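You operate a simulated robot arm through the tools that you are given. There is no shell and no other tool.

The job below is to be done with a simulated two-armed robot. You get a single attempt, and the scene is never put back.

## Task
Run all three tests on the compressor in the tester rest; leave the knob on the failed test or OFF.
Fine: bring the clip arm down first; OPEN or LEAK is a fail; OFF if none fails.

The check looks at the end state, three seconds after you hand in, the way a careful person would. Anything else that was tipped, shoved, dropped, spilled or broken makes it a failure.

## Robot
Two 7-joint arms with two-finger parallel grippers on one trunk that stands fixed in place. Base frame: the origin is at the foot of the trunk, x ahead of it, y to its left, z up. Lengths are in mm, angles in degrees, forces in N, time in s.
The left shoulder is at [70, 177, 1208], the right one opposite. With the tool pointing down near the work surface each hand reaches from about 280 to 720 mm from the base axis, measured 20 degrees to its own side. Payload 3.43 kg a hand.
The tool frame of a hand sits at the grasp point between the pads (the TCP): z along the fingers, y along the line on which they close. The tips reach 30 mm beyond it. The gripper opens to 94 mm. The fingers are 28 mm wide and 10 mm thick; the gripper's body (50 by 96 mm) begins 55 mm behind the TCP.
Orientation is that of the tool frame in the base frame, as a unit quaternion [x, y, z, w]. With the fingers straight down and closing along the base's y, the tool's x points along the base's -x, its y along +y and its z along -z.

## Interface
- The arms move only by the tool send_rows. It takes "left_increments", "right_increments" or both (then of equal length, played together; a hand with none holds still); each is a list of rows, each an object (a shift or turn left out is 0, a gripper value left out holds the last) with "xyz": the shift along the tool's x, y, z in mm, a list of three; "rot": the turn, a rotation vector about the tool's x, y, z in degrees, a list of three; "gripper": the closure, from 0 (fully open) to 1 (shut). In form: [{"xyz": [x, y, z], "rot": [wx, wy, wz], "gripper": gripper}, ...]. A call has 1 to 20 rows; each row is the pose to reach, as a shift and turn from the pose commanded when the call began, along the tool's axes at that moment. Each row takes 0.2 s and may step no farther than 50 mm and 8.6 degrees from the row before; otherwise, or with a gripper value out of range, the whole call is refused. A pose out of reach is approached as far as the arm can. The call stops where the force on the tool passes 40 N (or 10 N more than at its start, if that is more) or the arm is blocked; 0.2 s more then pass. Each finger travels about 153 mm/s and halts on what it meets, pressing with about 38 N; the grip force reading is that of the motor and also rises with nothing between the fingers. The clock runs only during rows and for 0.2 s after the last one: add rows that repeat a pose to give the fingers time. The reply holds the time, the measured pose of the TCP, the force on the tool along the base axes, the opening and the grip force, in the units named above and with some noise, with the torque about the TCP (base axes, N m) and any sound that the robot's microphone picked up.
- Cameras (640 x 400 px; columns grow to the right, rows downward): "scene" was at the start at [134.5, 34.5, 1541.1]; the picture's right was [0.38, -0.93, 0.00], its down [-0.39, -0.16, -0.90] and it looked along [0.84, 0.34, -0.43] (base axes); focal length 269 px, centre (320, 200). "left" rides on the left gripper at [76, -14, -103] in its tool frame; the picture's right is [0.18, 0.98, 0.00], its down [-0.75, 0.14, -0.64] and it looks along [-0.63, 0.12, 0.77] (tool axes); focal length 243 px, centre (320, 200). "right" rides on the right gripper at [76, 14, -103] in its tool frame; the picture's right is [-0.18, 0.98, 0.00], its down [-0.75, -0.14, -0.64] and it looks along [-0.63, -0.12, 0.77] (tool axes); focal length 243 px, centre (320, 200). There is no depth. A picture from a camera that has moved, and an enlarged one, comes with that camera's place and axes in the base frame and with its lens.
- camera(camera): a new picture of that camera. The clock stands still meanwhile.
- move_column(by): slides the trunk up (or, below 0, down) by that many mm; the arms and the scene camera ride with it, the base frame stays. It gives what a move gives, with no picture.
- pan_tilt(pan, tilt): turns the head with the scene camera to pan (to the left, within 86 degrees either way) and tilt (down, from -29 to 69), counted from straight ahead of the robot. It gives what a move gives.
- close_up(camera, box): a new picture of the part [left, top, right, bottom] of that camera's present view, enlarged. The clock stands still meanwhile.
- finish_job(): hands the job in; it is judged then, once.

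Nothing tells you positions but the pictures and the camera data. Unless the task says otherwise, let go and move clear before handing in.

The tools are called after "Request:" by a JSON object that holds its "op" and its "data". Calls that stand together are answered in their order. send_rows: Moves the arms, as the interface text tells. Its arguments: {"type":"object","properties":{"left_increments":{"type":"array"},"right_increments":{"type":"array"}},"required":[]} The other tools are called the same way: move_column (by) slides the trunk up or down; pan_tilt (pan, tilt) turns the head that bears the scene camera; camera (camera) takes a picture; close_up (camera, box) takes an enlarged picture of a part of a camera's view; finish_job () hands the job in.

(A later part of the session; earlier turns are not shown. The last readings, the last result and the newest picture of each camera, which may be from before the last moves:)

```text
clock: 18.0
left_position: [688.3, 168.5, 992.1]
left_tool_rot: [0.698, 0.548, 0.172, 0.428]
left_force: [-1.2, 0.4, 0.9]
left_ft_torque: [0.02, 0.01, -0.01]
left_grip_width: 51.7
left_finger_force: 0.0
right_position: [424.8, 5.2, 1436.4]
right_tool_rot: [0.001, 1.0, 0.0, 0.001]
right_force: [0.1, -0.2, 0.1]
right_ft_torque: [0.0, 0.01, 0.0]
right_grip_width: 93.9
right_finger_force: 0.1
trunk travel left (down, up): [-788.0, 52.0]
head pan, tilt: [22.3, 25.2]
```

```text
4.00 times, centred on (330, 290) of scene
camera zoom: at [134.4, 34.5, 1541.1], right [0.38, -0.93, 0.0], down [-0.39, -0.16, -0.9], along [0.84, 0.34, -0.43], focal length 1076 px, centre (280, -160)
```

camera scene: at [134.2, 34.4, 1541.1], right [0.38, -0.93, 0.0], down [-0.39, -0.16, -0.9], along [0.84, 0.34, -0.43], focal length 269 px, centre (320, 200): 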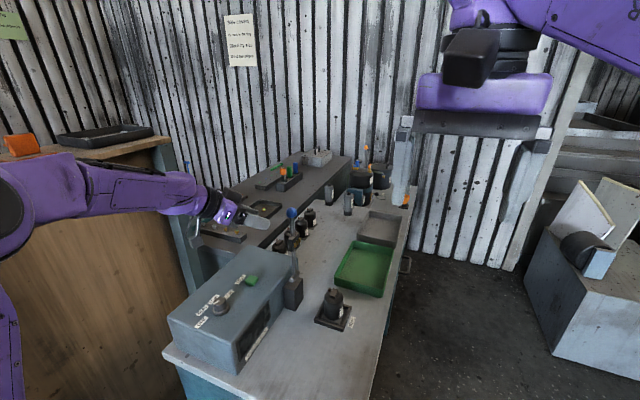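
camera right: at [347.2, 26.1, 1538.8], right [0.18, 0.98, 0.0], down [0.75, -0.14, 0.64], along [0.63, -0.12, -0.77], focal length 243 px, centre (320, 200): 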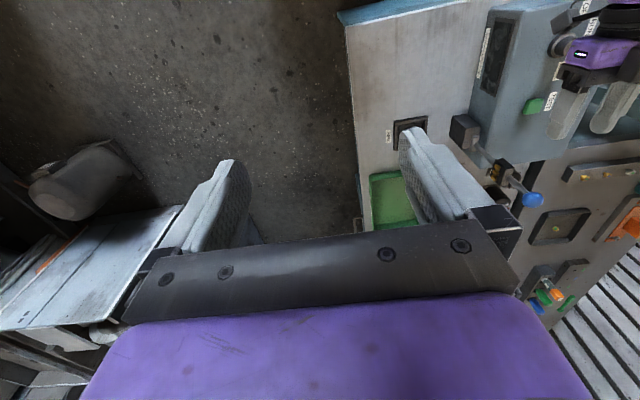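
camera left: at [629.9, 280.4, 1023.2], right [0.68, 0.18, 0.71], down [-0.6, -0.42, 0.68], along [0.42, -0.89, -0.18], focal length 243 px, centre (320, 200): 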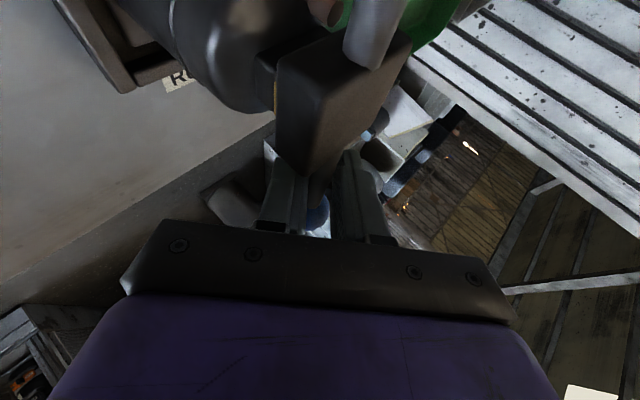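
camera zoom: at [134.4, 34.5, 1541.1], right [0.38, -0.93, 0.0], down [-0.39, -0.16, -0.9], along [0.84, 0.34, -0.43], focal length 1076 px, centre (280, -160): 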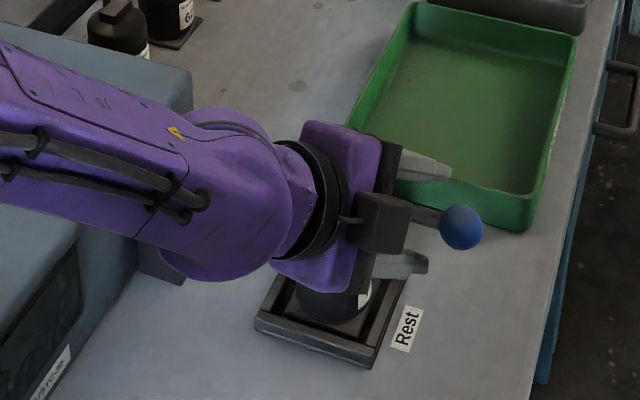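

Request:
{"op": "send_rows", "data": {"left_increments": [{"xyz": [-2, 0, -15]}, {"xyz": [-4, 0, -30]}, {"xyz": [-6, 0, -50]}, {"xyz": [-8, 0, -75]}, {"xyz": [-8, 0, -100]}, {"xyz": [-8, 0, -130]}, {"xyz": [-8, 0, -130]}]}}

Request:
{"op": "camera", "data": {"camera": "left"}}

Request:
{"op": "close_up", "data": {"camera": "scene", "box": [200, 180, 380, 340]}}

```text
clock: 19.6
left_position: [593.4, 213.5, 1068.7]
left_tool_rot: [0.698, 0.547, 0.172, 0.429]
left_force: [-0.9, 0.1, -0.2]
left_ft_torque: [-0.03, 0.01, 0.01]
left_grip_width: 51.6
left_finger_force: 0.0
right_position: [424.0, 4.5, 1437.0]
right_tool_rot: [0.0, 1.0, 0.0, 0.0]
right_force: [0.1, 0.7, -0.9]
right_ft_torque: [-0.01, 0.01, -0.05]
right_grip_width: 93.9
right_finger_force: 0.1
trunk travel left (down, up): [-788.0, 52.0]
head pan, tilt: [22.3, 25.2]
```

```text
taken
camera left: at [538.2, 326.5, 1099.2], right [0.67, 0.14, 0.73], down [-0.63, -0.43, 0.65], along [0.4, -0.89, -0.2], focal length 243 px, centre (320, 200)
```

left: 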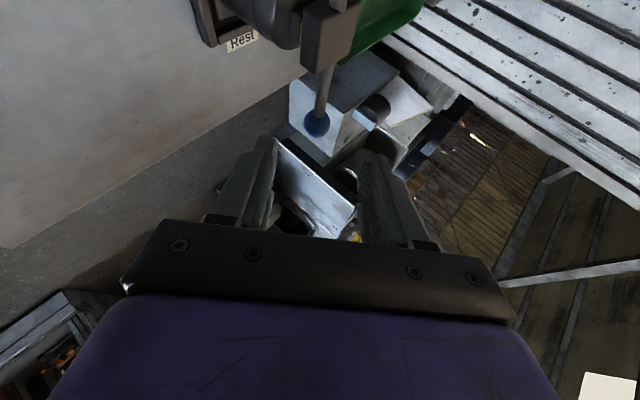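

```text
2.50 times, centred on (290, 260) of scene
camera zoom: at [135.1, 34.1, 1541.0], right [0.38, -0.93, 0.0], down [-0.39, -0.16, -0.9], along [0.84, 0.34, -0.43], focal length 672 px, centre (395, 50)
```

zoom: 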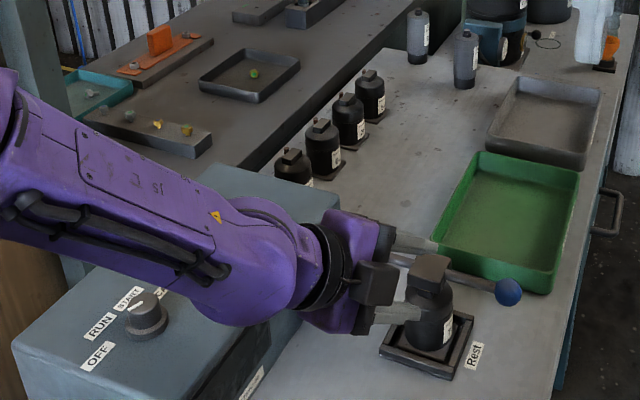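

The clip arm stays down on the compressor on its own. I'll raise the hand and unroll it before heading to the knob.

Request:
{"op": "send_rows", "data": {"left_increments": [{"xyz": [4.0, 11.7, -16.5], "rot": [0, 0, -8.2]}, {"xyz": [7.9, 23.4, -33.0], "rot": [0, 0, -16.4]}, {"xyz": [11.9, 35.1, -49.6], "rot": [0, 0, -24.6]}, {"xyz": [15.8, 46.8, -66.1], "rot": [0, 0, -32.8]}, {"xyz": [19.8, 58.6, -82.6], "rot": [0, 0, -40.9]}, {"xyz": [23.7, 70.3, -99.1], "rot": [0, 0, -49.1]}, {"xyz": [27.7, 82.0, -115.7], "rot": [0, 0, -57.3]}, {"xyz": [31.6, 93.7, -132.2], "rot": [0, 0, -65.5]}, {"xyz": [35.6, 105.4, -148.7], "rot": [0, 0, -73.7]}, {"xyz": [35.6, 105.4, -148.7], "rot": [0, 0, -73.7]}]}}

Request:
{"op": "camera", "data": {"camera": "scene"}}

```text
clock: 21.8
left_position: [565.1, 302.8, 1231.1]
left_tool_rot: [0.231, 0.857, -0.119, 0.445]
left_force: [-0.2, 0.0, 0.8]
left_ft_torque: [-0.01, 0.01, -0.01]
left_grip_width: 51.5
left_finger_force: 0.1
right_position: [423.1, 3.9, 1436.8]
right_tool_rot: [0.0, 1.0, 0.001, 0.001]
right_force: [-0.4, 0.0, -0.3]
right_ft_torque: [0.0, 0.02, -0.02]
right_grip_width: 93.8
right_finger_force: 0.0
trunk travel left (down, up): [-788.0, 52.0]
head pan, tilt: [22.3, 25.2]
```

```text
taken
camera scene: at [134.5, 33.9, 1541.1], right [0.38, -0.93, 0.0], down [-0.39, -0.16, -0.9], along [0.84, 0.34, -0.43], focal length 269 px, centre (320, 200)
```

scene: 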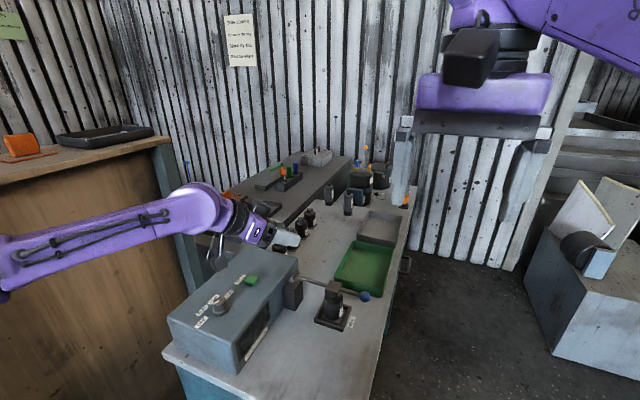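

Next I'll rotate the hand to point straight down and bring it over the knob.

Request:
{"op": "send_rows", "data": {"left_increments": [{"xyz": [13.7, 12.5, -10.9], "rot": [-1.8, 6.7, -3.45]}, {"xyz": [27.3, 25.1, -21.9], "rot": [-3.6, 13.4, -6.9]}, {"xyz": [41.0, 37.6, -32.8], "rot": [-5.4, 20.1, -10.35]}, {"xyz": [54.6, 50.2, -43.7], "rot": [-7.2, 26.9, -13.8]}, {"xyz": [68.3, 62.7, -54.6], "rot": [-9.0, 33.6, -17.25]}, {"xyz": [82.0, 75.3, -65.5], "rot": [-10.8, 40.3, -20.7]}, {"xyz": [95.6, 87.8, -76.5], "rot": [-12.6, 47.0, -24.15]}, {"xyz": [109.3, 100.4, -87.4], "rot": [-14.4, 53.7, -27.6]}, {"xyz": [109.3, 100.4, -87.4], "rot": [-14.4, 53.7, -27.6]}]}}

Request:
{"op": "camera", "data": {"camera": "left"}}

Request:
{"op": "camera", "data": {"camera": "scene"}}

```text
clock: 23.8
left_position: [497.3, 457.5, 1190.2]
left_tool_rot: [-0.001, 1.0, 0.001, 0.001]
left_force: [-0.6, 0.2, -0.4]
left_ft_torque: [-0.04, -0.01, 0.01]
left_grip_width: 51.5
left_finger_force: 0.0
right_position: [423.7, 6.1, 1437.2]
right_tool_rot: [0.0, 1.0, 0.0, 0.001]
right_force: [-0.4, 0.1, -0.4]
right_ft_torque: [-0.01, 0.01, -0.03]
right_grip_width: 93.7
right_finger_force: 0.0
trunk travel left (down, up): [-788.0, 52.0]
head pan, tilt: [22.3, 25.2]
```

```text
taken
camera left: at [421.6, 444.7, 1292.5], right [-0.18, 0.98, 0.0], down [0.75, 0.14, 0.64], along [0.63, 0.12, -0.77], focal length 243 px, centre (320, 200)
```

left: 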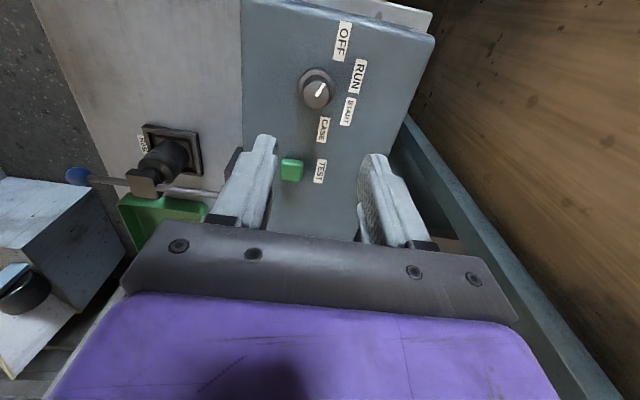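

```text
taken
camera scene: at [134.1, 34.7, 1541.1], right [0.38, -0.93, 0.0], down [-0.39, -0.16, -0.9], along [0.84, 0.34, -0.43], focal length 269 px, centre (320, 200)
```

scene: 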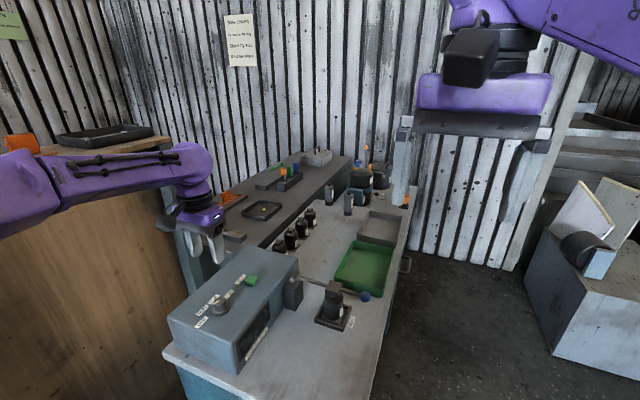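

Request:
{"op": "close_up", "data": {"camera": "left", "box": [240, 10, 400, 200]}}

Request:
{"op": "close_up", "data": {"camera": "scene", "box": [185, 265, 275, 340]}}

```text
2.11 times, centred on (320, 105) of left
camera zoom: at [421.6, 444.7, 1292.5], right [-0.18, 0.98, 0.0], down [0.75, 0.14, 0.64], along [0.63, 0.12, -0.77], focal length 511 px, centre (320, 400)
```

zoom: 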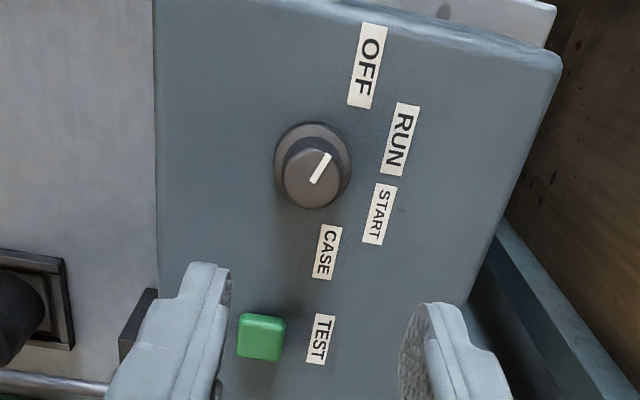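

```text
5.33 times, centred on (230, 302) of scene
camera zoom: at [134.1, 34.7, 1541.1], right [0.38, -0.93, 0.0], down [-0.39, -0.16, -0.9], along [0.84, 0.34, -0.43], focal length 1434 px, centre (800, -347)
```

zoom: 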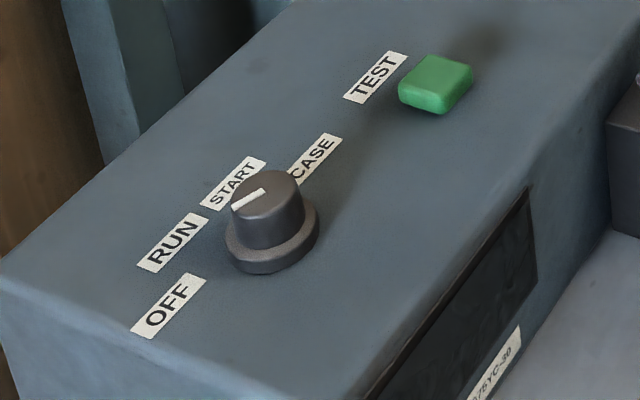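

The knob axis is at about (498.5, 455) with its top at z 1025. The button is at about (607, 441, 1010). I'll descend around the knob with the fingers open, keeping the tips about 10 mm above the panel.

Request:
{"op": "send_rows", "data": {"left_increments": [{"xyz": [-1.2, -2.5, 30], "gripper": 0.35}, {"xyz": [-1.2, -2.5, 65]}, {"xyz": [-1.2, -2.5, 100]}, {"xyz": [-1.2, -2.5, 125]}, {"xyz": [-1.2, -2.5, 140]}, {"xyz": [-1.2, -2.5, 148]}, {"xyz": [-1.2, -2.5, 148]}]}}

Request:
{"op": "close_up", "data": {"camera": "scene", "box": [165, 225, 285, 345]}}

Request:
{"op": "camera", "data": {"camera": "left"}}

```text
clock: 25.4
left_position: [499.7, 455.9, 1041.3]
left_tool_rot: [0.001, 1.0, 0.001, 0.001]
left_force: [0.2, -0.2, -0.7]
left_ft_torque: [0.0, 0.03, -0.01]
left_grip_width: 61.2
left_finger_force: 0.1
right_position: [424.2, 5.0, 1437.8]
right_tool_rot: [0.001, 1.0, 0.0, 0.001]
right_force: [-0.1, 1.3, 0.9]
right_ft_torque: [0.0, -0.04, -0.03]
right_grip_width: 94.2
right_finger_force: 0.1
trunk travel left (down, up): [-788.0, 52.0]
head pan, tilt: [22.3, 25.2]
```

```text
3.33 times, centred on (225, 285) of scene
camera zoom: at [134.5, 34.4, 1541.1], right [0.38, -0.93, 0.0], down [-0.39, -0.16, -0.9], along [0.84, 0.34, -0.43], focal length 896 px, centre (637, -83)
```

zoom: 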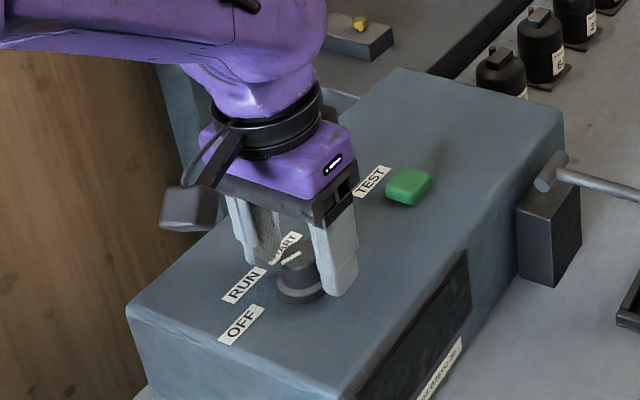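

```text
taken
camera left: at [423.2, 441.8, 1144.1], right [-0.18, 0.98, 0.0], down [0.75, 0.14, 0.64], along [0.63, 0.12, -0.77], focal length 243 px, centre (320, 200)
```

left: 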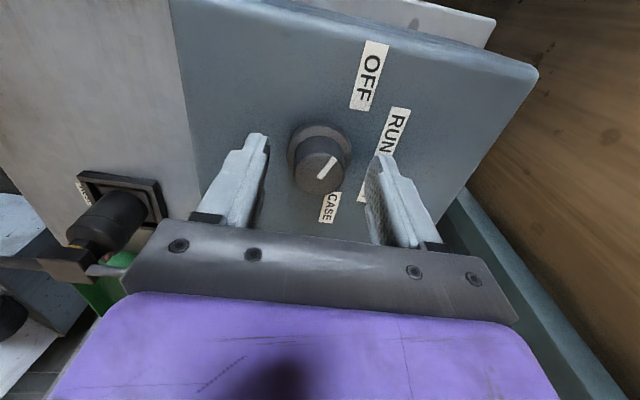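

The knob is centered between the fingers, so I'll grip it and turn 45° clockwise toward RUN.

Request:
{"op": "send_rows", "data": {"left_increments": [{"xyz": [0, 0, 0], "gripper": 0.8}, {"xyz": [0, 0, 0], "gripper": 0.8}, {"xyz": [0, 0, 0], "gripper": 0.8}]}}

Request:
{"op": "camera", "data": {"camera": "left"}}

```text
clock: 26.2
left_position: [500.2, 454.5, 1041.8]
left_tool_rot: [0.001, 1.0, 0.001, 0.001]
left_force: [-0.2, -2.2, -2.8]
left_ft_torque: [-0.07, -0.33, 0.02]
left_grip_width: 31.3
left_finger_force: 45.1
right_position: [423.0, 5.4, 1437.4]
right_tool_rot: [0.002, 1.0, 0.001, 0.002]
right_force: [0.0, -0.3, 0.2]
right_ft_torque: [-0.02, 0.02, 0.01]
right_grip_width: 93.8
right_finger_force: 0.0
trunk travel left (down, up): [-788.0, 52.0]
head pan, tilt: [22.3, 25.2]
```

```text
taken
camera left: at [423.2, 441.5, 1144.2], right [-0.18, 0.98, 0.0], down [0.75, 0.14, 0.64], along [0.63, 0.12, -0.77], focal length 243 px, centre (320, 200)
```

left: 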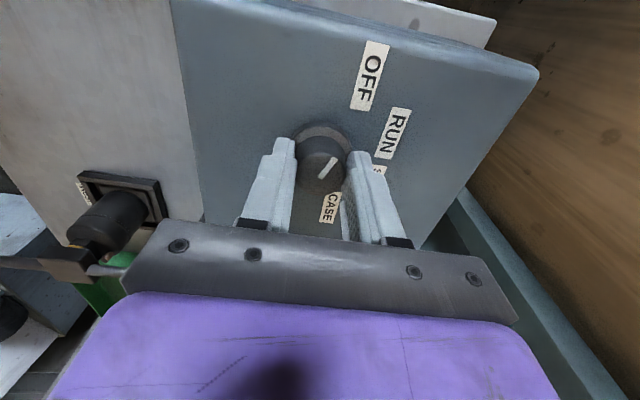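

Request:
{"op": "send_rows", "data": {"left_increments": [{"rot": [0, 0, 7.5]}, {"rot": [0, 0, 15]}, {"rot": [0, 0, 22.5]}, {"rot": [0, 0, 30]}, {"rot": [0, 0, 37.5]}, {"rot": [0, 0, 45]}, {"rot": [0, 0, 45]}, {"rot": [0, 0, 45]}]}}

Request:
{"op": "camera", "data": {"camera": "left"}}

Request:
{"op": "close_up", "data": {"camera": "scene", "box": [165, 225, 285, 345]}}

```text
clock: 28.0
left_position: [499.4, 454.7, 1042.9]
left_tool_rot: [0.384, 0.923, 0.002, 0.0]
left_force: [-2.1, -3.6, -3.3]
left_ft_torque: [-0.35, -0.06, -0.02]
left_grip_width: 31.5
left_finger_force: 44.9
right_position: [423.6, 4.4, 1437.7]
right_tool_rot: [0.0, 1.0, 0.0, 0.001]
right_force: [-0.6, -0.3, 0.4]
right_ft_torque: [-0.01, 0.02, -0.02]
right_grip_width: 93.8
right_finger_force: 0.0
trunk travel left (down, up): [-788.0, 52.0]
head pan, tilt: [22.3, 25.2]
```

```text
taken
camera left: at [435.7, 500.1, 1144.4], right [0.57, 0.82, 0.0], down [0.63, -0.44, 0.64], along [0.53, -0.36, -0.77], focal length 243 px, centre (320, 200)
```

left: 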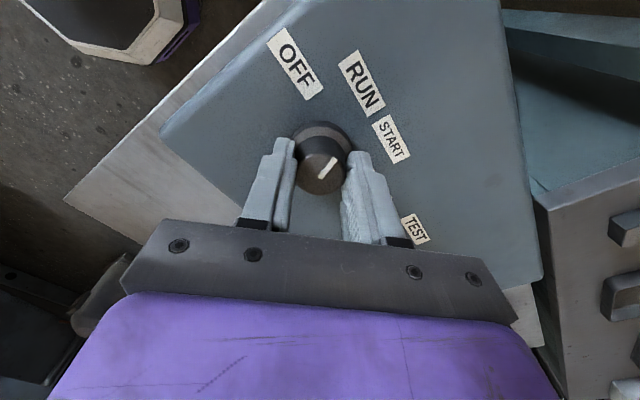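

```text
3.33 times, centred on (225, 285) of scene
camera zoom: at [134.3, 34.2, 1541.1], right [0.38, -0.93, 0.0], down [-0.39, -0.16, -0.9], along [0.84, 0.34, -0.43], focal length 896 px, centre (637, -83)
```

zoom: 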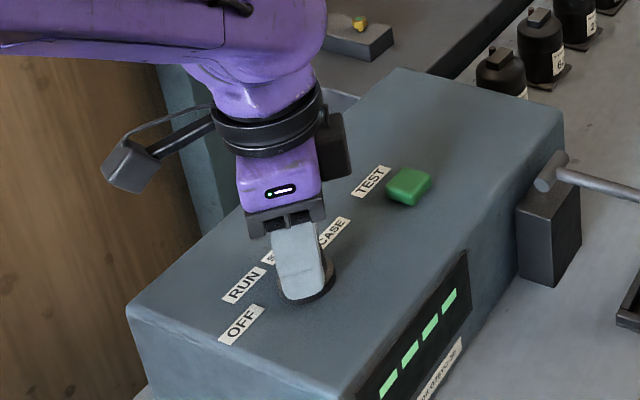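

The display lit up with "----", so the knob has turned with the hand onto RUN. I'll release, rise and check the pointer.

Request:
{"op": "send_rows", "data": {"left_increments": [{"gripper": 0.35}, {"gripper": 0.35}, {"xyz": [0, 0, -20]}, {"xyz": [0, 0, -50]}, {"xyz": [0, 0, -80]}, {"xyz": [0, 0, -80]}]}}

Request:
{"op": "close_up", "data": {"camera": "scene", "box": [165, 225, 285, 345]}}

Request:
{"op": "camera", "data": {"camera": "left"}}

```text
clock: 29.4
left_position: [500.1, 457.3, 1122.4]
left_tool_rot: [0.383, 0.924, 0.002, 0.001]
left_force: [0.6, 0.1, -0.6]
left_ft_torque: [0.0, -0.01, 0.03]
left_grip_width: 61.2
left_finger_force: 0.1
right_position: [423.5, 5.9, 1436.5]
right_tool_rot: [0.001, 1.0, 0.0, 0.0]
right_force: [-0.3, -0.5, 0.7]
right_ft_torque: [0.0, 0.03, -0.01]
right_grip_width: 93.8
right_finger_force: 0.1
trunk travel left (down, up): [-788.0, 52.0]
head pan, tilt: [22.3, 25.2]
```

```text
3.33 times, centred on (225, 285) of scene
camera zoom: at [134.8, 34.8, 1541.0], right [0.38, -0.93, 0.0], down [-0.39, -0.16, -0.9], along [0.84, 0.34, -0.43], focal length 896 px, centre (637, -83)
```

zoom: 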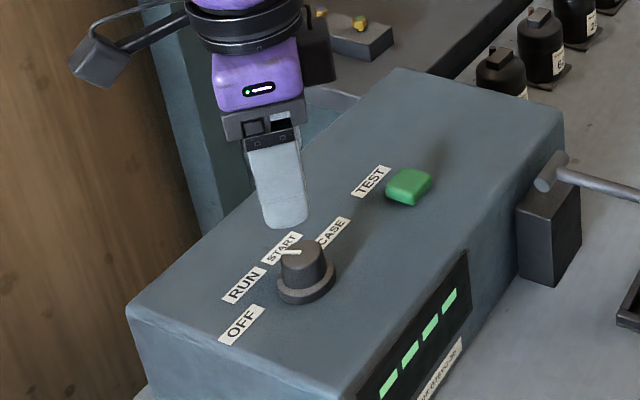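

```text
taken
camera left: at [436.4, 500.4, 1224.5], right [0.57, 0.82, 0.0], down [0.63, -0.43, 0.64], along [0.53, -0.36, -0.77], focal length 243 px, centre (320, 200)
```

left: 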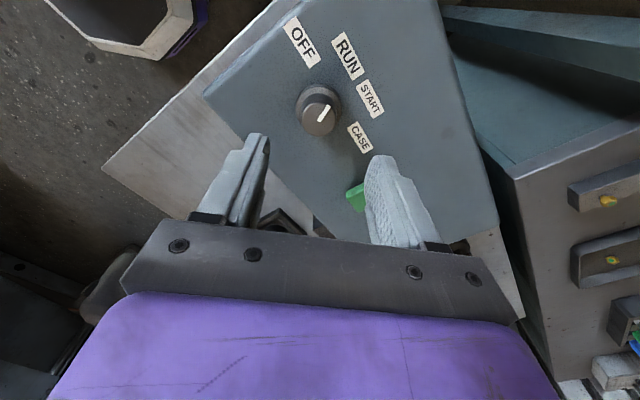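

Request:
{"op": "close_up", "data": {"camera": "left", "box": [270, 10, 400, 165]}}

```text
2.58 times, centred on (335, 88) of left
camera zoom: at [436.4, 500.4, 1224.5], right [0.57, 0.82, 0.0], down [0.63, -0.43, 0.64], along [0.53, -0.36, -0.77], focal length 626 px, centre (281, 490)
```

zoom: 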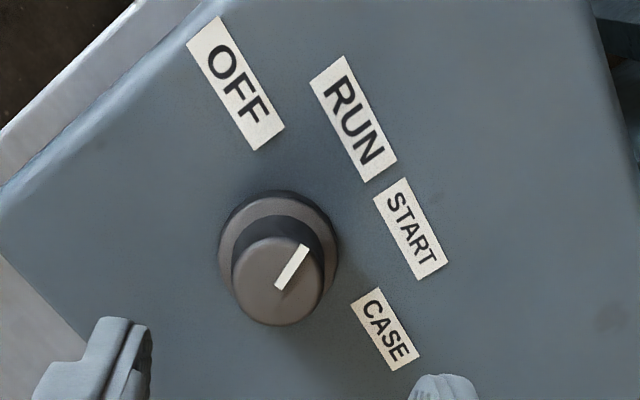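

The pointer is at about 114°, squarely on RUN. I'll close the fingers and move above the TEST button.

Request:
{"op": "send_rows", "data": {"left_increments": [{"xyz": [-14.5, 10.7, 0], "rot": [0, 0, -7.5], "gripper": 1.0}, {"xyz": [-29.1, 21.4, 0], "rot": [0, 0, -15]}, {"xyz": [-43.6, 32.1, 0], "rot": [0, 0, -22.5]}, {"xyz": [-58.1, 42.7, 10], "rot": [0, 0, -30]}, {"xyz": [-72.7, 53.4, 20], "rot": [0, 0, -37.5]}, {"xyz": [-87.2, 64.1, 40], "rot": [0, 0, -45]}, {"xyz": [-87.2, 64.1, 62], "rot": [0, 0, -45]}, {"xyz": [-87.2, 64.1, 62], "rot": [0, 0, -45]}]}}

Request:
{"op": "close_up", "data": {"camera": "scene", "box": [165, 225, 285, 345]}}

Request:
{"op": "camera", "data": {"camera": "left"}}

```text
clock: 31.2
left_position: [606.6, 439.1, 1060.0]
left_tool_rot: [0.0, 1.0, 0.001, 0.002]
left_force: [-0.3, 0.1, -0.2]
left_ft_torque: [0.0, -0.02, 0.0]
left_grip_width: 0.0
left_finger_force: 33.1
right_position: [424.6, 4.5, 1436.9]
right_tool_rot: [0.001, 1.0, 0.0, 0.0]
right_force: [0.0, -0.5, 0.8]
right_ft_torque: [0.04, 0.0, 0.01]
right_grip_width: 94.0
right_finger_force: 0.0
trunk travel left (down, up): [-788.0, 52.0]
head pan, tilt: [22.3, 25.2]
```

```text
3.33 times, centred on (225, 285) of scene
camera zoom: at [134.0, 34.2, 1541.1], right [0.38, -0.93, 0.0], down [-0.39, -0.16, -0.9], along [0.84, 0.34, -0.43], focal length 896 px, centre (637, -83)
```

zoom: 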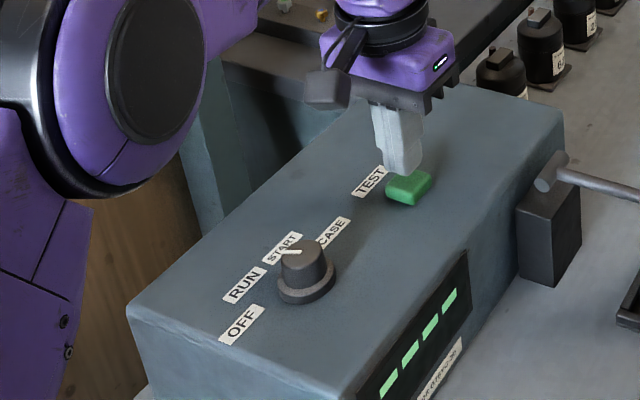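

```text
taken
camera left: at [531.1, 425.7, 1162.2], right [-0.18, 0.98, 0.0], down [0.75, 0.14, 0.64], along [0.63, 0.12, -0.76], focal length 243 px, centre (320, 200)
```

left: 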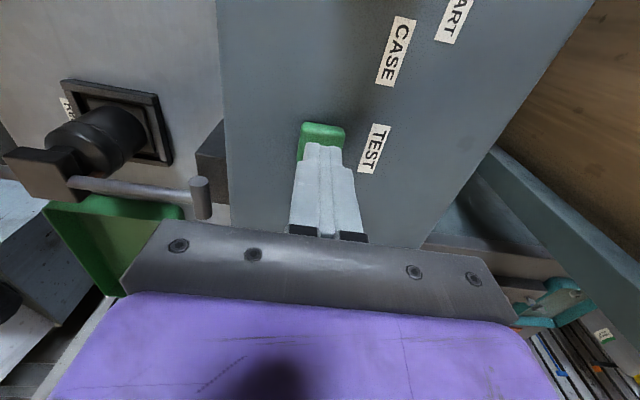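

The fingertips are right over the green button. I'll press down gently in small steps and hold.

Request:
{"op": "send_rows", "data": {"left_increments": [{"xyz": [0, 0, 8]}, {"xyz": [0, 0, 14]}, {"xyz": [0, 0, 17]}, {"xyz": [0, 0, 19]}, {"xyz": [0, 0, 21]}, {"xyz": [0, 0, 23]}, {"xyz": [0, 0, 23]}]}}

Request:
{"op": "close_up", "data": {"camera": "scene", "box": [165, 225, 285, 345]}}

```text
clock: 32.8
left_position: [606.6, 439.2, 1039.2]
left_tool_rot: [0.001, 1.0, 0.002, 0.003]
left_force: [4.0, 2.6, 10.8]
left_ft_torque: [0.08, -0.08, -0.04]
left_grip_width: 0.0
left_finger_force: 32.9
right_position: [423.7, 5.5, 1437.2]
right_tool_rot: [0.001, 1.0, 0.001, 0.001]
right_force: [-0.7, 0.3, 0.2]
right_ft_torque: [0.0, 0.02, -0.01]
right_grip_width: 94.2
right_finger_force: 0.0
trunk travel left (down, up): [-788.0, 52.0]
head pan, tilt: [22.3, 25.2]
heard: click
```

```text
3.33 times, centred on (225, 285) of scene
camera zoom: at [133.7, 33.8, 1541.3], right [0.38, -0.93, 0.0], down [-0.39, -0.16, -0.9], along [0.84, 0.34, -0.43], focal length 896 px, centre (637, -83)
```

zoom: 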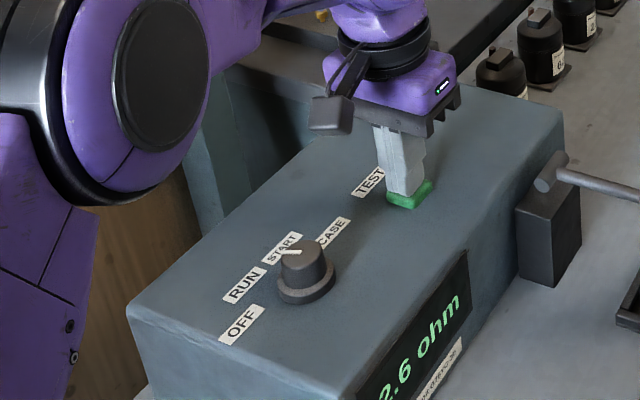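

I heard the click and the display now gives a reading in ohms. I'll read the whole display.

Request:
{"op": "close_up", "data": {"camera": "scene", "box": [225, 295, 305, 375]}}

Request:
{"op": "close_up", "data": {"camera": "scene", "box": [280, 260, 380, 340]}}

```text
5.00 times, centred on (265, 335) of scene
camera zoom: at [133.7, 33.8, 1541.3], right [0.38, -0.93, 0.0], down [-0.39, -0.16, -0.9], along [0.84, 0.34, -0.43], focal length 1344 px, centre (595, -475)
```

zoom: 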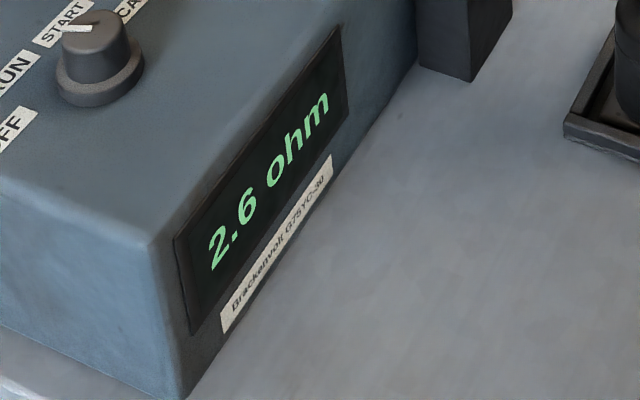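

```text
5.00 times, centred on (330, 300) of scene
camera zoom: at [133.7, 33.8, 1541.3], right [0.38, -0.93, 0.0], down [-0.39, -0.16, -0.9], along [0.84, 0.34, -0.43], focal length 1344 px, centre (270, -300)
```

zoom: 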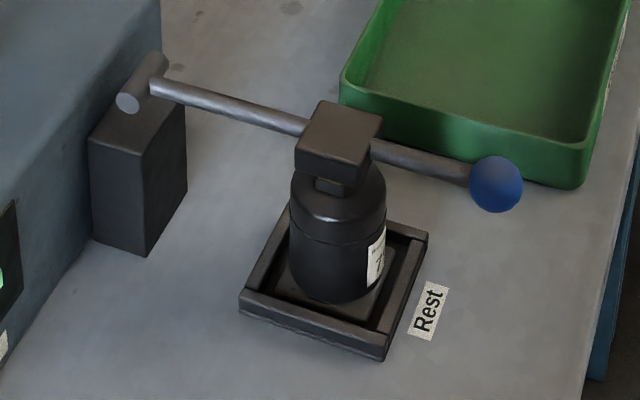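

RUN reads 2.6 ohm, which is a pass. I'll release the button, check the reading holds, and go back above the knob.

Request:
{"op": "send_rows", "data": {"left_increments": [{"xyz": [0, 0, -40]}, {"xyz": [0, 0, -80]}, {"xyz": [40, 6, -85], "gripper": 0.35}, {"xyz": [80, 12, -85], "gripper": 0.35}, {"xyz": [107.6, 16.4, -85], "gripper": 0.35}, {"xyz": [107.6, 16.4, -85], "gripper": 0.35}]}}

Request:
{"op": "close_up", "data": {"camera": "scene", "box": [225, 295, 305, 375]}}

Request:
{"op": "camera", "data": {"camera": "left"}}

```text
clock: 34.2
left_position: [500.3, 455.7, 1122.4]
left_tool_rot: [0.0, 1.0, 0.001, 0.001]
left_force: [0.1, -0.3, 0.4]
left_ft_torque: [0.0, 0.0, 0.0]
left_grip_width: 61.2
left_finger_force: 0.1
right_position: [425.6, 5.7, 1436.8]
right_tool_rot: [0.002, 1.0, 0.0, -0.001]
right_force: [-0.4, 1.0, 0.4]
right_ft_torque: [-0.02, -0.01, 0.0]
right_grip_width: 94.0
right_finger_force: 0.0
trunk travel left (down, up): [-788.0, 52.0]
head pan, tilt: [22.3, 25.2]
```

```text
5.00 times, centred on (265, 335) of scene
camera zoom: at [135.3, 34.6, 1541.0], right [0.38, -0.93, 0.0], down [-0.39, -0.16, -0.9], along [0.84, 0.34, -0.43], focal length 1344 px, centre (595, -475)
```

zoom: 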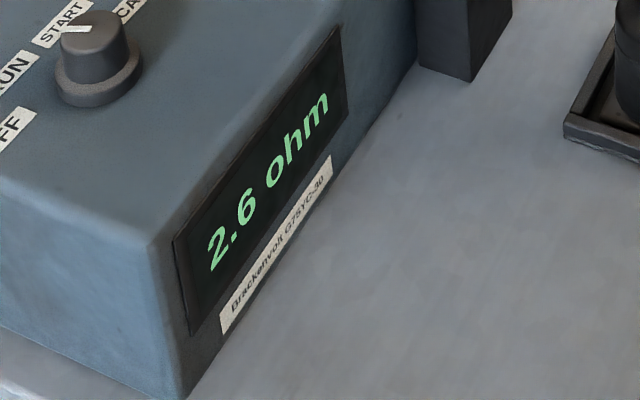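

```text
taken
camera left: at [423.5, 442.8, 1224.3], right [-0.18, 0.98, 0.0], down [0.75, 0.14, 0.64], along [0.63, 0.12, -0.77], focal length 243 px, centre (320, 200)
```

left: 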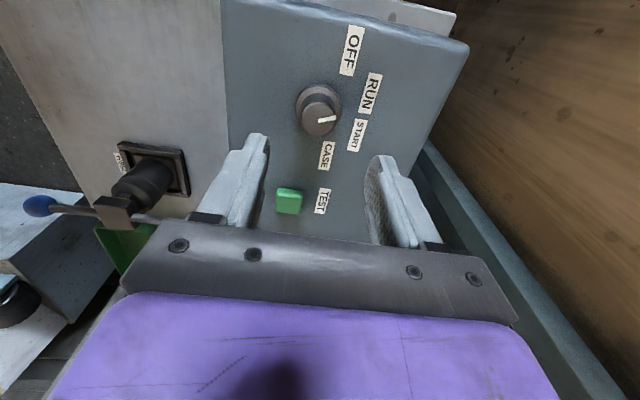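

The reading holds at 2.6 ohm. I'll grip the knob again and turn it on to START.

Request:
{"op": "send_rows", "data": {"left_increments": [{"xyz": [1, 0, 30]}, {"xyz": [1, 0, 55]}, {"xyz": [1, 0, 72]}, {"xyz": [1, 0, 81]}, {"xyz": [1, 0, 81], "gripper": 0.8}, {"xyz": [1, 0, 81], "gripper": 0.8}, {"xyz": [1, 0, 81], "gripper": 0.8}, {"xyz": [1, 0, 81], "rot": [0, 0, 7.7]}, {"xyz": [1, 0, 81], "rot": [0, 0, 15.4]}, {"xyz": [1, 0, 81], "rot": [0, 0, 23.1]}, {"xyz": [1, 0, 81], "rot": [0, 0, 30.8]}, {"xyz": [1, 0, 81], "rot": [0, 0, 38.5]}, {"xyz": [1, 0, 81], "rot": [0, 0, 46]}, {"xyz": [1, 0, 81], "rot": [0, 0, 46]}, {"xyz": [1, 0, 81], "rot": [0, 0, 46]}]}}

Request:
{"op": "close_up", "data": {"camera": "scene", "box": [165, 225, 285, 345]}}

Request:
{"op": "camera", "data": {"camera": "left"}}

```text
clock: 37.4
left_position: [499.5, 455.6, 1040.6]
left_tool_rot: [0.391, 0.92, 0.001, 0.001]
left_force: [5.9, 3.7, 5.2]
left_ft_torque: [-0.4, -0.58, 0.02]
left_grip_width: 31.8
left_finger_force: 44.4
right_position: [424.1, 5.7, 1437.1]
right_tool_rot: [0.001, 1.0, -0.001, 0.0]
right_force: [-0.4, 0.4, -0.2]
right_ft_torque: [0.02, -0.01, -0.01]
right_grip_width: 93.9
right_finger_force: 0.1
trunk travel left (down, up): [-788.0, 52.0]
head pan, tilt: [22.3, 25.2]
```

```text
3.33 times, centred on (225, 285) of scene
camera zoom: at [135.2, 34.6, 1541.1], right [0.38, -0.93, 0.0], down [-0.39, -0.16, -0.9], along [0.84, 0.34, -0.43], focal length 896 px, centre (637, -83)
```

zoom: 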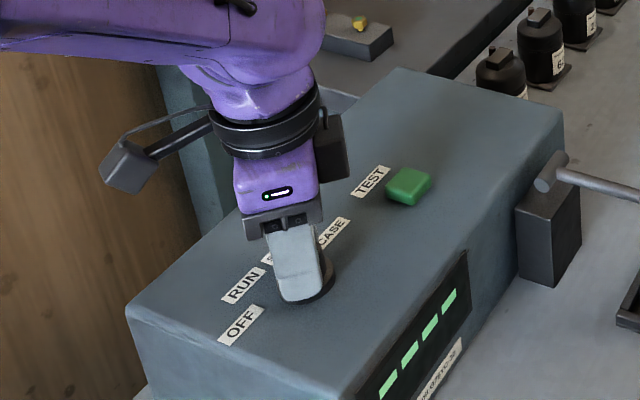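

```text
taken
camera left: at [435.7, 501.7, 1143.6], right [0.58, 0.81, 0.0], down [0.62, -0.45, 0.64], along [0.53, -0.37, -0.77], focal length 243 px, centre (320, 200)
```

left: 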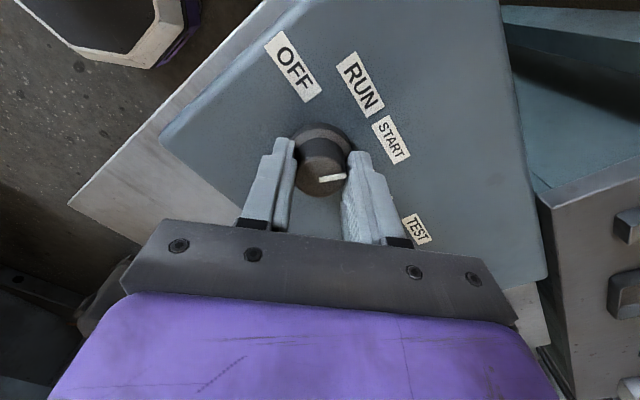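

Dashes are showing again on the new position. I'll release, rise and check the pointer.

Request:
{"op": "send_rows", "data": {"left_increments": [{"gripper": 0.35}, {"gripper": 0.35}, {"xyz": [0, 0, -20]}, {"xyz": [0, 0, -50]}, {"xyz": [0, 0, -80]}, {"xyz": [0, 0, -80]}]}}

Request:
{"op": "close_up", "data": {"camera": "left", "box": [270, 10, 400, 165]}}

Request:
{"op": "close_up", "data": {"camera": "scene", "box": [165, 225, 285, 345]}}

```text
clock: 38.8
left_position: [498.6, 456.3, 1120.7]
left_tool_rot: [0.391, 0.92, 0.001, 0.0]
left_force: [0.0, -0.2, 0.0]
left_ft_torque: [0.01, 0.0, 0.03]
left_grip_width: 61.1
left_finger_force: 0.1
right_position: [424.0, 4.8, 1436.0]
right_tool_rot: [0.001, 1.0, 0.0, 0.001]
right_force: [0.1, -0.4, 0.0]
right_ft_torque: [0.02, -0.02, -0.01]
right_grip_width: 94.4
right_finger_force: 0.1
trunk travel left (down, up): [-788.0, 52.0]
head pan, tilt: [22.3, 25.2]
```

```text
2.58 times, centred on (335, 88) of left
camera zoom: at [434.6, 501.4, 1223.4], right [0.58, 0.81, 0.0], down [0.62, -0.45, 0.64], along [0.52, -0.37, -0.77], focal length 626 px, centre (281, 490)
```

zoom: 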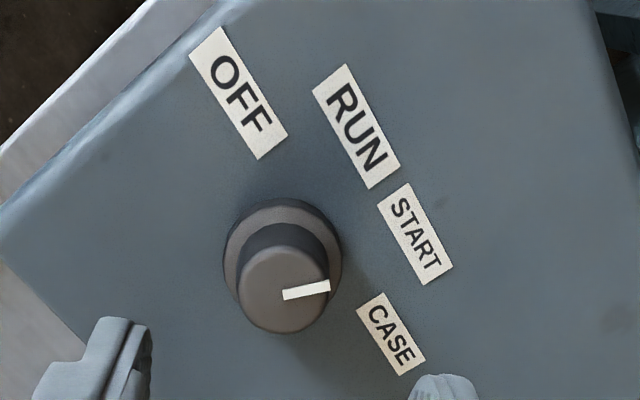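

```text
3.33 times, centred on (225, 285) of scene
camera zoom: at [134.8, 34.7, 1541.0], right [0.38, -0.93, 0.0], down [-0.39, -0.16, -0.9], along [0.84, 0.34, -0.43], focal length 896 px, centre (637, -83)
```

zoom: 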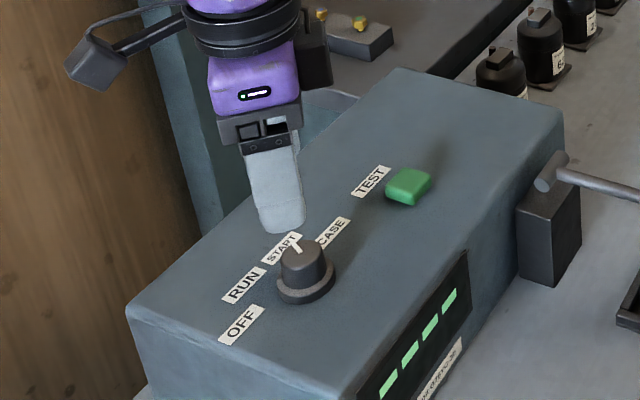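

The pointer is at about 66°, on START. I'll move to the TEST button and press it.

Request:
{"op": "send_rows", "data": {"left_increments": [{"xyz": [-14.5, 11, 0], "rot": [0, 0, -7.7], "gripper": 1.0}, {"xyz": [-29.1, 21.9, 0], "rot": [0, 0, -15.4]}, {"xyz": [-43.6, 32.9, 0], "rot": [0, 0, -23.1]}, {"xyz": [-58.2, 43.9, 10], "rot": [0, 0, -30.8]}, {"xyz": [-72.7, 54.8, 20], "rot": [0, 0, -38.5]}, {"xyz": [-87.3, 65.8, 40], "rot": [0, 0, -46]}, {"xyz": [-87.3, 65.8, 60], "rot": [0, 0, -46]}, {"xyz": [-87.3, 65.8, 60], "rot": [0, 0, -46]}]}}

Request:
{"op": "close_up", "data": {"camera": "scene", "box": [165, 225, 285, 345]}}

```text
clock: 40.6
left_position: [606.3, 438.7, 1061.5]
left_tool_rot: [0.001, 1.0, 0.001, 0.002]
left_force: [0.1, 1.1, 0.3]
left_ft_torque: [0.01, -0.04, 0.03]
left_grip_width: 0.0
left_finger_force: 32.7
right_position: [425.1, 5.8, 1437.0]
right_tool_rot: [0.001, 1.0, 0.0, 0.001]
right_force: [0.5, -0.9, 1.0]
right_ft_torque: [0.0, 0.02, 0.01]
right_grip_width: 94.0
right_finger_force: 0.1
trunk travel left (down, up): [-788.0, 52.0]
head pan, tilt: [22.3, 25.2]
```

```text
3.33 times, centred on (225, 285) of scene
camera zoom: at [134.0, 34.2, 1541.1], right [0.38, -0.93, 0.0], down [-0.39, -0.16, -0.9], along [0.84, 0.34, -0.43], focal length 896 px, centre (637, -83)
```

zoom: 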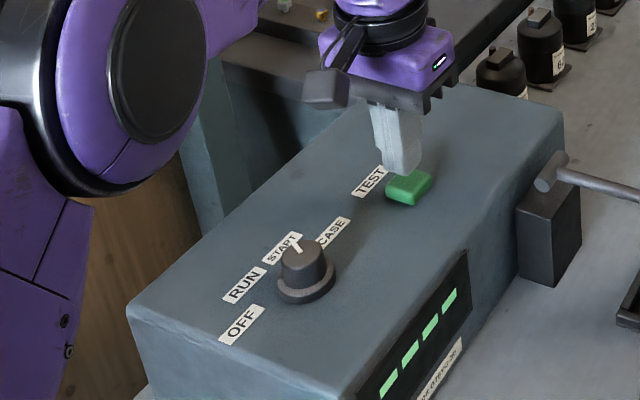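

Request:
{"op": "send_rows", "data": {"left_increments": [{"xyz": [0, 0, 9]}, {"xyz": [0, 0, 15]}, {"xyz": [0, 0, 18]}, {"xyz": [0, 0, 20]}, {"xyz": [0, 0, 22]}, {"xyz": [0, 0, 24]}, {"xyz": [0, 0, 24]}]}}

Request:
{"op": "close_up", "data": {"camera": "scene", "box": [205, 280, 305, 375]}}

```text
clock: 42.2
left_position: [605.7, 437.3, 1038.4]
left_tool_rot: [-0.001, 1.0, 0.001, 0.003]
left_force: [1.7, 2.5, 9.8]
left_ft_torque: [0.02, 0.02, 0.01]
left_grip_width: 0.0
left_finger_force: 33.1
right_position: [422.3, 5.2, 1437.8]
right_tool_rot: [0.0, 1.0, 0.001, 0.001]
right_force: [0.0, 0.1, 0.2]
right_ft_torque: [-0.03, -0.03, -0.02]
right_grip_width: 94.1
right_finger_force: 0.1
trunk travel left (down, up): [-788.0, 52.0]
head pan, tilt: [22.3, 25.2]
heard: click
```

```text
4.21 times, centred on (255, 328) of scene
camera zoom: at [133.2, 33.7, 1541.3], right [0.38, -0.93, 0.0], down [-0.39, -0.16, -0.91], along [0.84, 0.34, -0.43], focal length 1132 px, centre (594, -337)
```

zoom: 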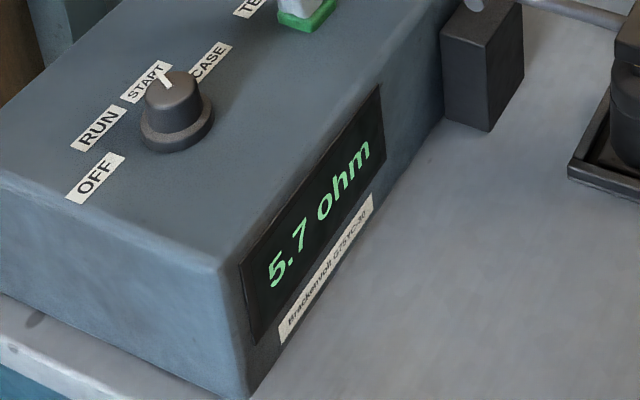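

START reads 5.7 ohm, which is a pass. I'll go back to the knob and turn it to CASE.

Request:
{"op": "send_rows", "data": {"left_increments": [{"xyz": [0, 0, -40]}, {"xyz": [0, 0, -80]}, {"xyz": [40, 6, -85], "gripper": 0.35}, {"xyz": [80, 12, -85], "gripper": 0.35}, {"xyz": [107.3, 16.8, -85], "gripper": 0.35}, {"xyz": [107.3, 16.8, -85], "gripper": 0.35}]}}

Request:
{"op": "close_up", "data": {"camera": "scene", "box": [205, 280, 305, 375]}}

Request:
{"op": "camera", "data": {"camera": "left"}}

```text
clock: 43.6
left_position: [499.6, 454.2, 1121.9]
left_tool_rot: [0.002, 1.0, 0.001, 0.0]
left_force: [0.2, 0.2, 0.4]
left_ft_torque: [0.0, 0.02, 0.03]
left_grip_width: 61.1
left_finger_force: 0.1
right_position: [425.9, 4.6, 1436.6]
right_tool_rot: [0.001, 1.0, 0.0, 0.001]
right_force: [-0.3, -0.5, 0.7]
right_ft_torque: [0.0, 0.01, 0.0]
right_grip_width: 93.7
right_finger_force: 0.1
trunk travel left (down, up): [-788.0, 52.0]
head pan, tilt: [22.3, 25.2]
```

```text
4.21 times, centred on (255, 328) of scene
camera zoom: at [135.3, 34.6, 1541.0], right [0.38, -0.93, 0.0], down [-0.39, -0.16, -0.9], along [0.84, 0.34, -0.43], focal length 1132 px, centre (594, -337)
```

zoom: 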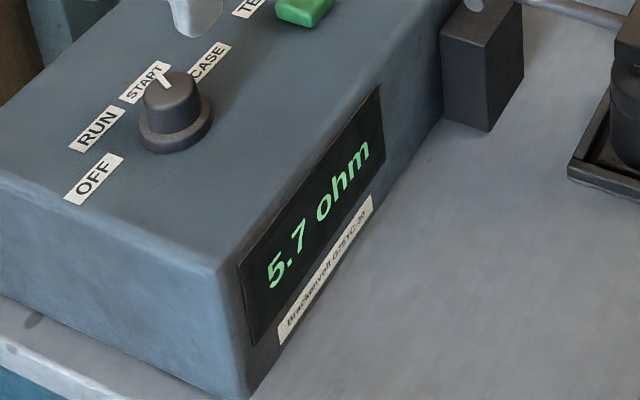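

```text
taken
camera left: at [422.7, 441.2, 1224.1], right [-0.18, 0.98, 0.0], down [0.75, 0.14, 0.64], along [0.63, 0.12, -0.77], focal length 243 px, centre (320, 200)
```

left: 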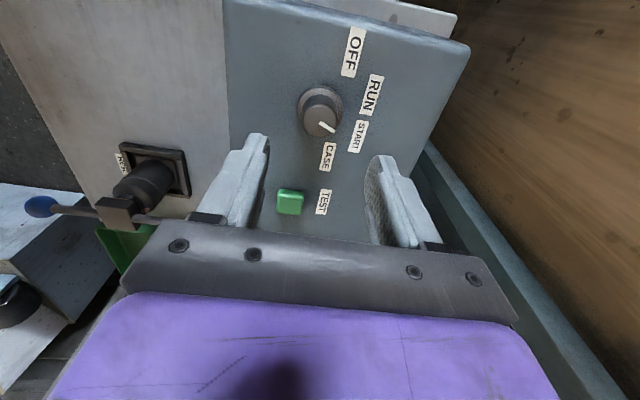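

Request:
{"op": "send_rows", "data": {"left_increments": [{"xyz": [0.5, 1, 30]}, {"xyz": [0.5, 1, 55]}, {"xyz": [0.5, 1, 72]}, {"xyz": [0.5, 1, 81]}, {"xyz": [0.5, 1, 81], "gripper": 0.8}, {"xyz": [0.5, 1, 81], "gripper": 0.8}, {"xyz": [0.5, 1, 81], "gripper": 0.8}, {"xyz": [0.5, 1, 81], "rot": [0, 0, 7.6]}, {"xyz": [0.5, 1, 81], "rot": [0, 0, 15.2]}, {"xyz": [0.5, 1, 81], "rot": [0, 0, 22.8]}, {"xyz": [0.5, 1, 81], "rot": [0, 0, 30.4]}, {"xyz": [0.5, 1, 81], "rot": [0, 0, 38.0]}, {"xyz": [0.5, 1, 81], "rot": [0, 0, 45.5]}, {"xyz": [0.5, 1, 81], "rot": [0, 0, 45.5]}, {"xyz": [0.5, 1, 81], "rot": [0, 0, 45.5]}]}}

Request:
{"op": "camera", "data": {"camera": "left"}}

Request:
{"op": "close_up", "data": {"camera": "scene", "box": [205, 280, 305, 375]}}

```text
clock: 46.8
left_position: [499.0, 455.6, 1040.5]
left_tool_rot: [0.387, 0.922, 0.001, 0.001]
left_force: [5.1, -4.2, 0.9]
left_ft_torque: [-0.25, -0.3, 0.56]
left_grip_width: 31.5
left_finger_force: 44.5
right_position: [426.2, 4.7, 1437.1]
right_tool_rot: [0.001, 1.0, 0.001, -0.001]
right_force: [-0.6, -0.4, -0.6]
right_ft_torque: [0.02, 0.02, 0.03]
right_grip_width: 94.2
right_finger_force: 0.1
trunk travel left (down, up): [-788.0, 52.0]
head pan, tilt: [22.3, 25.2]
```

```text
taken
camera left: at [435.6, 500.9, 1143.8], right [0.57, 0.82, 0.0], down [0.63, -0.44, 0.64], along [0.53, -0.37, -0.77], focal length 243 px, centre (320, 200)
```

left: 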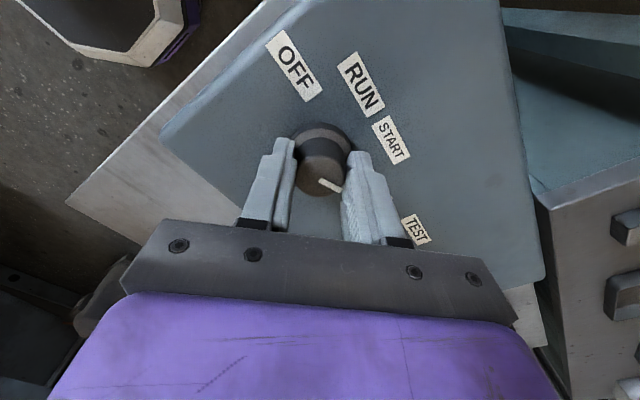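

```text
4.21 times, centred on (255, 328) of scene
camera zoom: at [135.6, 33.2, 1541.0], right [0.38, -0.93, 0.0], down [-0.4, -0.16, -0.9], along [0.84, 0.34, -0.43], focal length 1132 px, centre (594, -337)
```

zoom: 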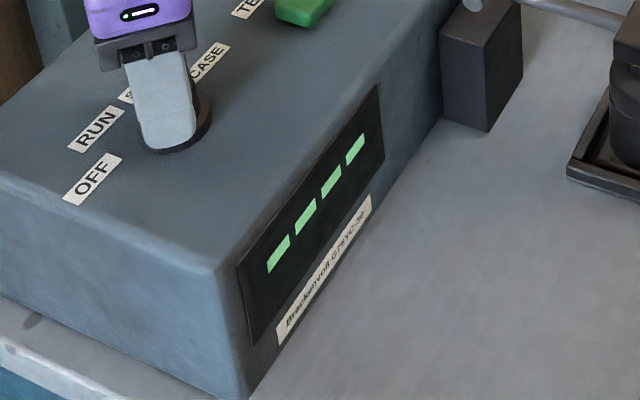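

The twist torque rose at the end, so the knob looks to be on its end stop at CASE. I'll release and check the pointer.

Request:
{"op": "send_rows", "data": {"left_increments": [{"gripper": 0.35}, {"gripper": 0.35}, {"xyz": [0, 0, -20]}, {"xyz": [0, 0, -50]}, {"xyz": [0, 0, -80]}, {"xyz": [0, 0, -80]}]}}

Request:
{"op": "close_up", "data": {"camera": "left", "box": [270, 10, 400, 165]}}

Request:
{"op": "close_up", "data": {"camera": "scene", "box": [165, 225, 285, 345]}}

```text
clock: 48.2
left_position: [498.2, 455.2, 1121.2]
left_tool_rot: [0.386, 0.922, 0.001, 0.0]
left_force: [0.3, 0.5, -0.3]
left_ft_torque: [-0.02, -0.01, 0.01]
left_grip_width: 61.4
left_finger_force: 0.1
right_position: [424.4, 5.3, 1436.9]
right_tool_rot: [0.001, 1.0, 0.0, 0.0]
right_force: [-0.2, 0.1, 0.3]
right_ft_torque: [0.01, -0.03, -0.01]
right_grip_width: 94.0
right_finger_force: 0.0
trunk travel left (down, up): [-788.0, 52.0]
head pan, tilt: [22.3, 25.2]
```

```text
2.58 times, centred on (335, 88) of left
camera zoom: at [434.4, 501.5, 1223.7], right [0.57, 0.82, 0.0], down [0.63, -0.44, 0.64], along [0.53, -0.37, -0.77], focal length 626 px, centre (281, 490)
```

zoom: 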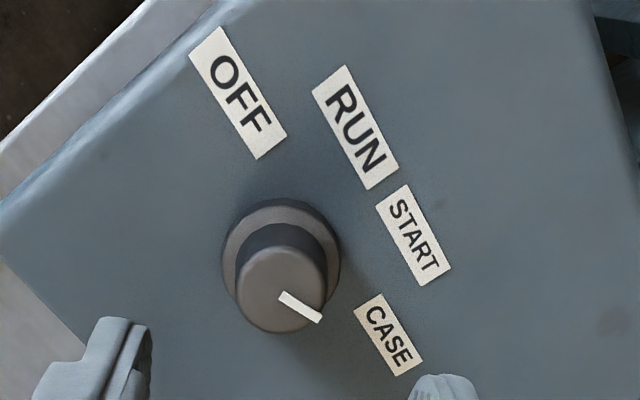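

```text
3.33 times, centred on (225, 285) of scene
camera zoom: at [134.8, 34.8, 1541.0], right [0.38, -0.93, 0.0], down [-0.39, -0.16, -0.9], along [0.84, 0.34, -0.43], focal length 896 px, centre (637, -83)
```

zoom: 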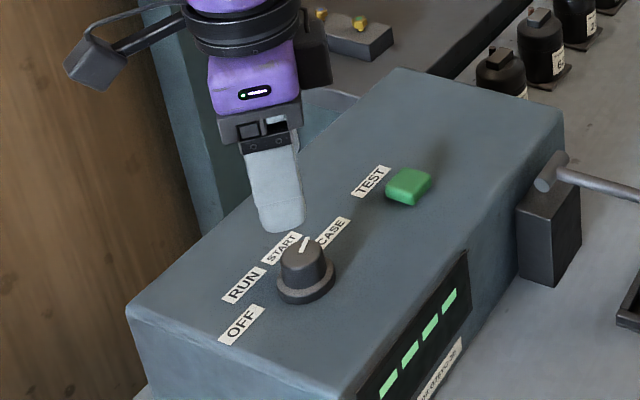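

The pointer is at about 23°, on CASE. I'll go to TEST and press for the third reading.

Request:
{"op": "send_rows", "data": {"left_increments": [{"xyz": [-14.5, 11, 0], "rot": [0, 0, -7.6], "gripper": 1.0}, {"xyz": [-29.1, 22, 0], "rot": [0, 0, -15.2]}, {"xyz": [-43.6, 33, 0], "rot": [0, 0, -22.8]}, {"xyz": [-58.2, 44, 10], "rot": [0, 0, -30.4]}, {"xyz": [-72.7, 55, 20], "rot": [0, 0, -38.0]}, {"xyz": [-87.3, 66.0, 40], "rot": [0, 0, -45.5]}, {"xyz": [-87.3, 66.0, 61], "rot": [0, 0, -45.5]}, {"xyz": [-87.3, 66.0, 61], "rot": [0, 0, -45.5]}]}}

Request:
{"op": "close_up", "data": {"camera": "scene", "box": [165, 225, 285, 345]}}

```text
clock: 50.0
left_position: [605.9, 440.1, 1059.9]
left_tool_rot: [0.0, 1.0, 0.001, 0.001]
left_force: [0.1, 0.5, 0.6]
left_ft_torque: [0.01, -0.02, -0.03]
left_grip_width: 0.0
left_finger_force: 33.1
right_position: [423.4, 4.5, 1436.5]
right_tool_rot: [0.001, 1.0, 0.0, 0.0]
right_force: [0.2, -0.7, 0.8]
right_ft_torque: [0.01, 0.0, -0.02]
right_grip_width: 93.9
right_finger_force: 0.0
trunk travel left (down, up): [-788.0, 52.0]
head pan, tilt: [22.3, 25.2]
```

```text
3.33 times, centred on (225, 285) of scene
camera zoom: at [134.0, 34.1, 1541.1], right [0.38, -0.93, 0.0], down [-0.39, -0.16, -0.9], along [0.84, 0.34, -0.43], focal length 896 px, centre (637, -83)
```

zoom: 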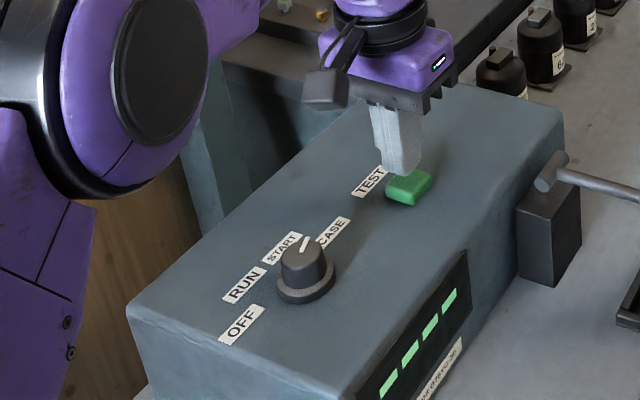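

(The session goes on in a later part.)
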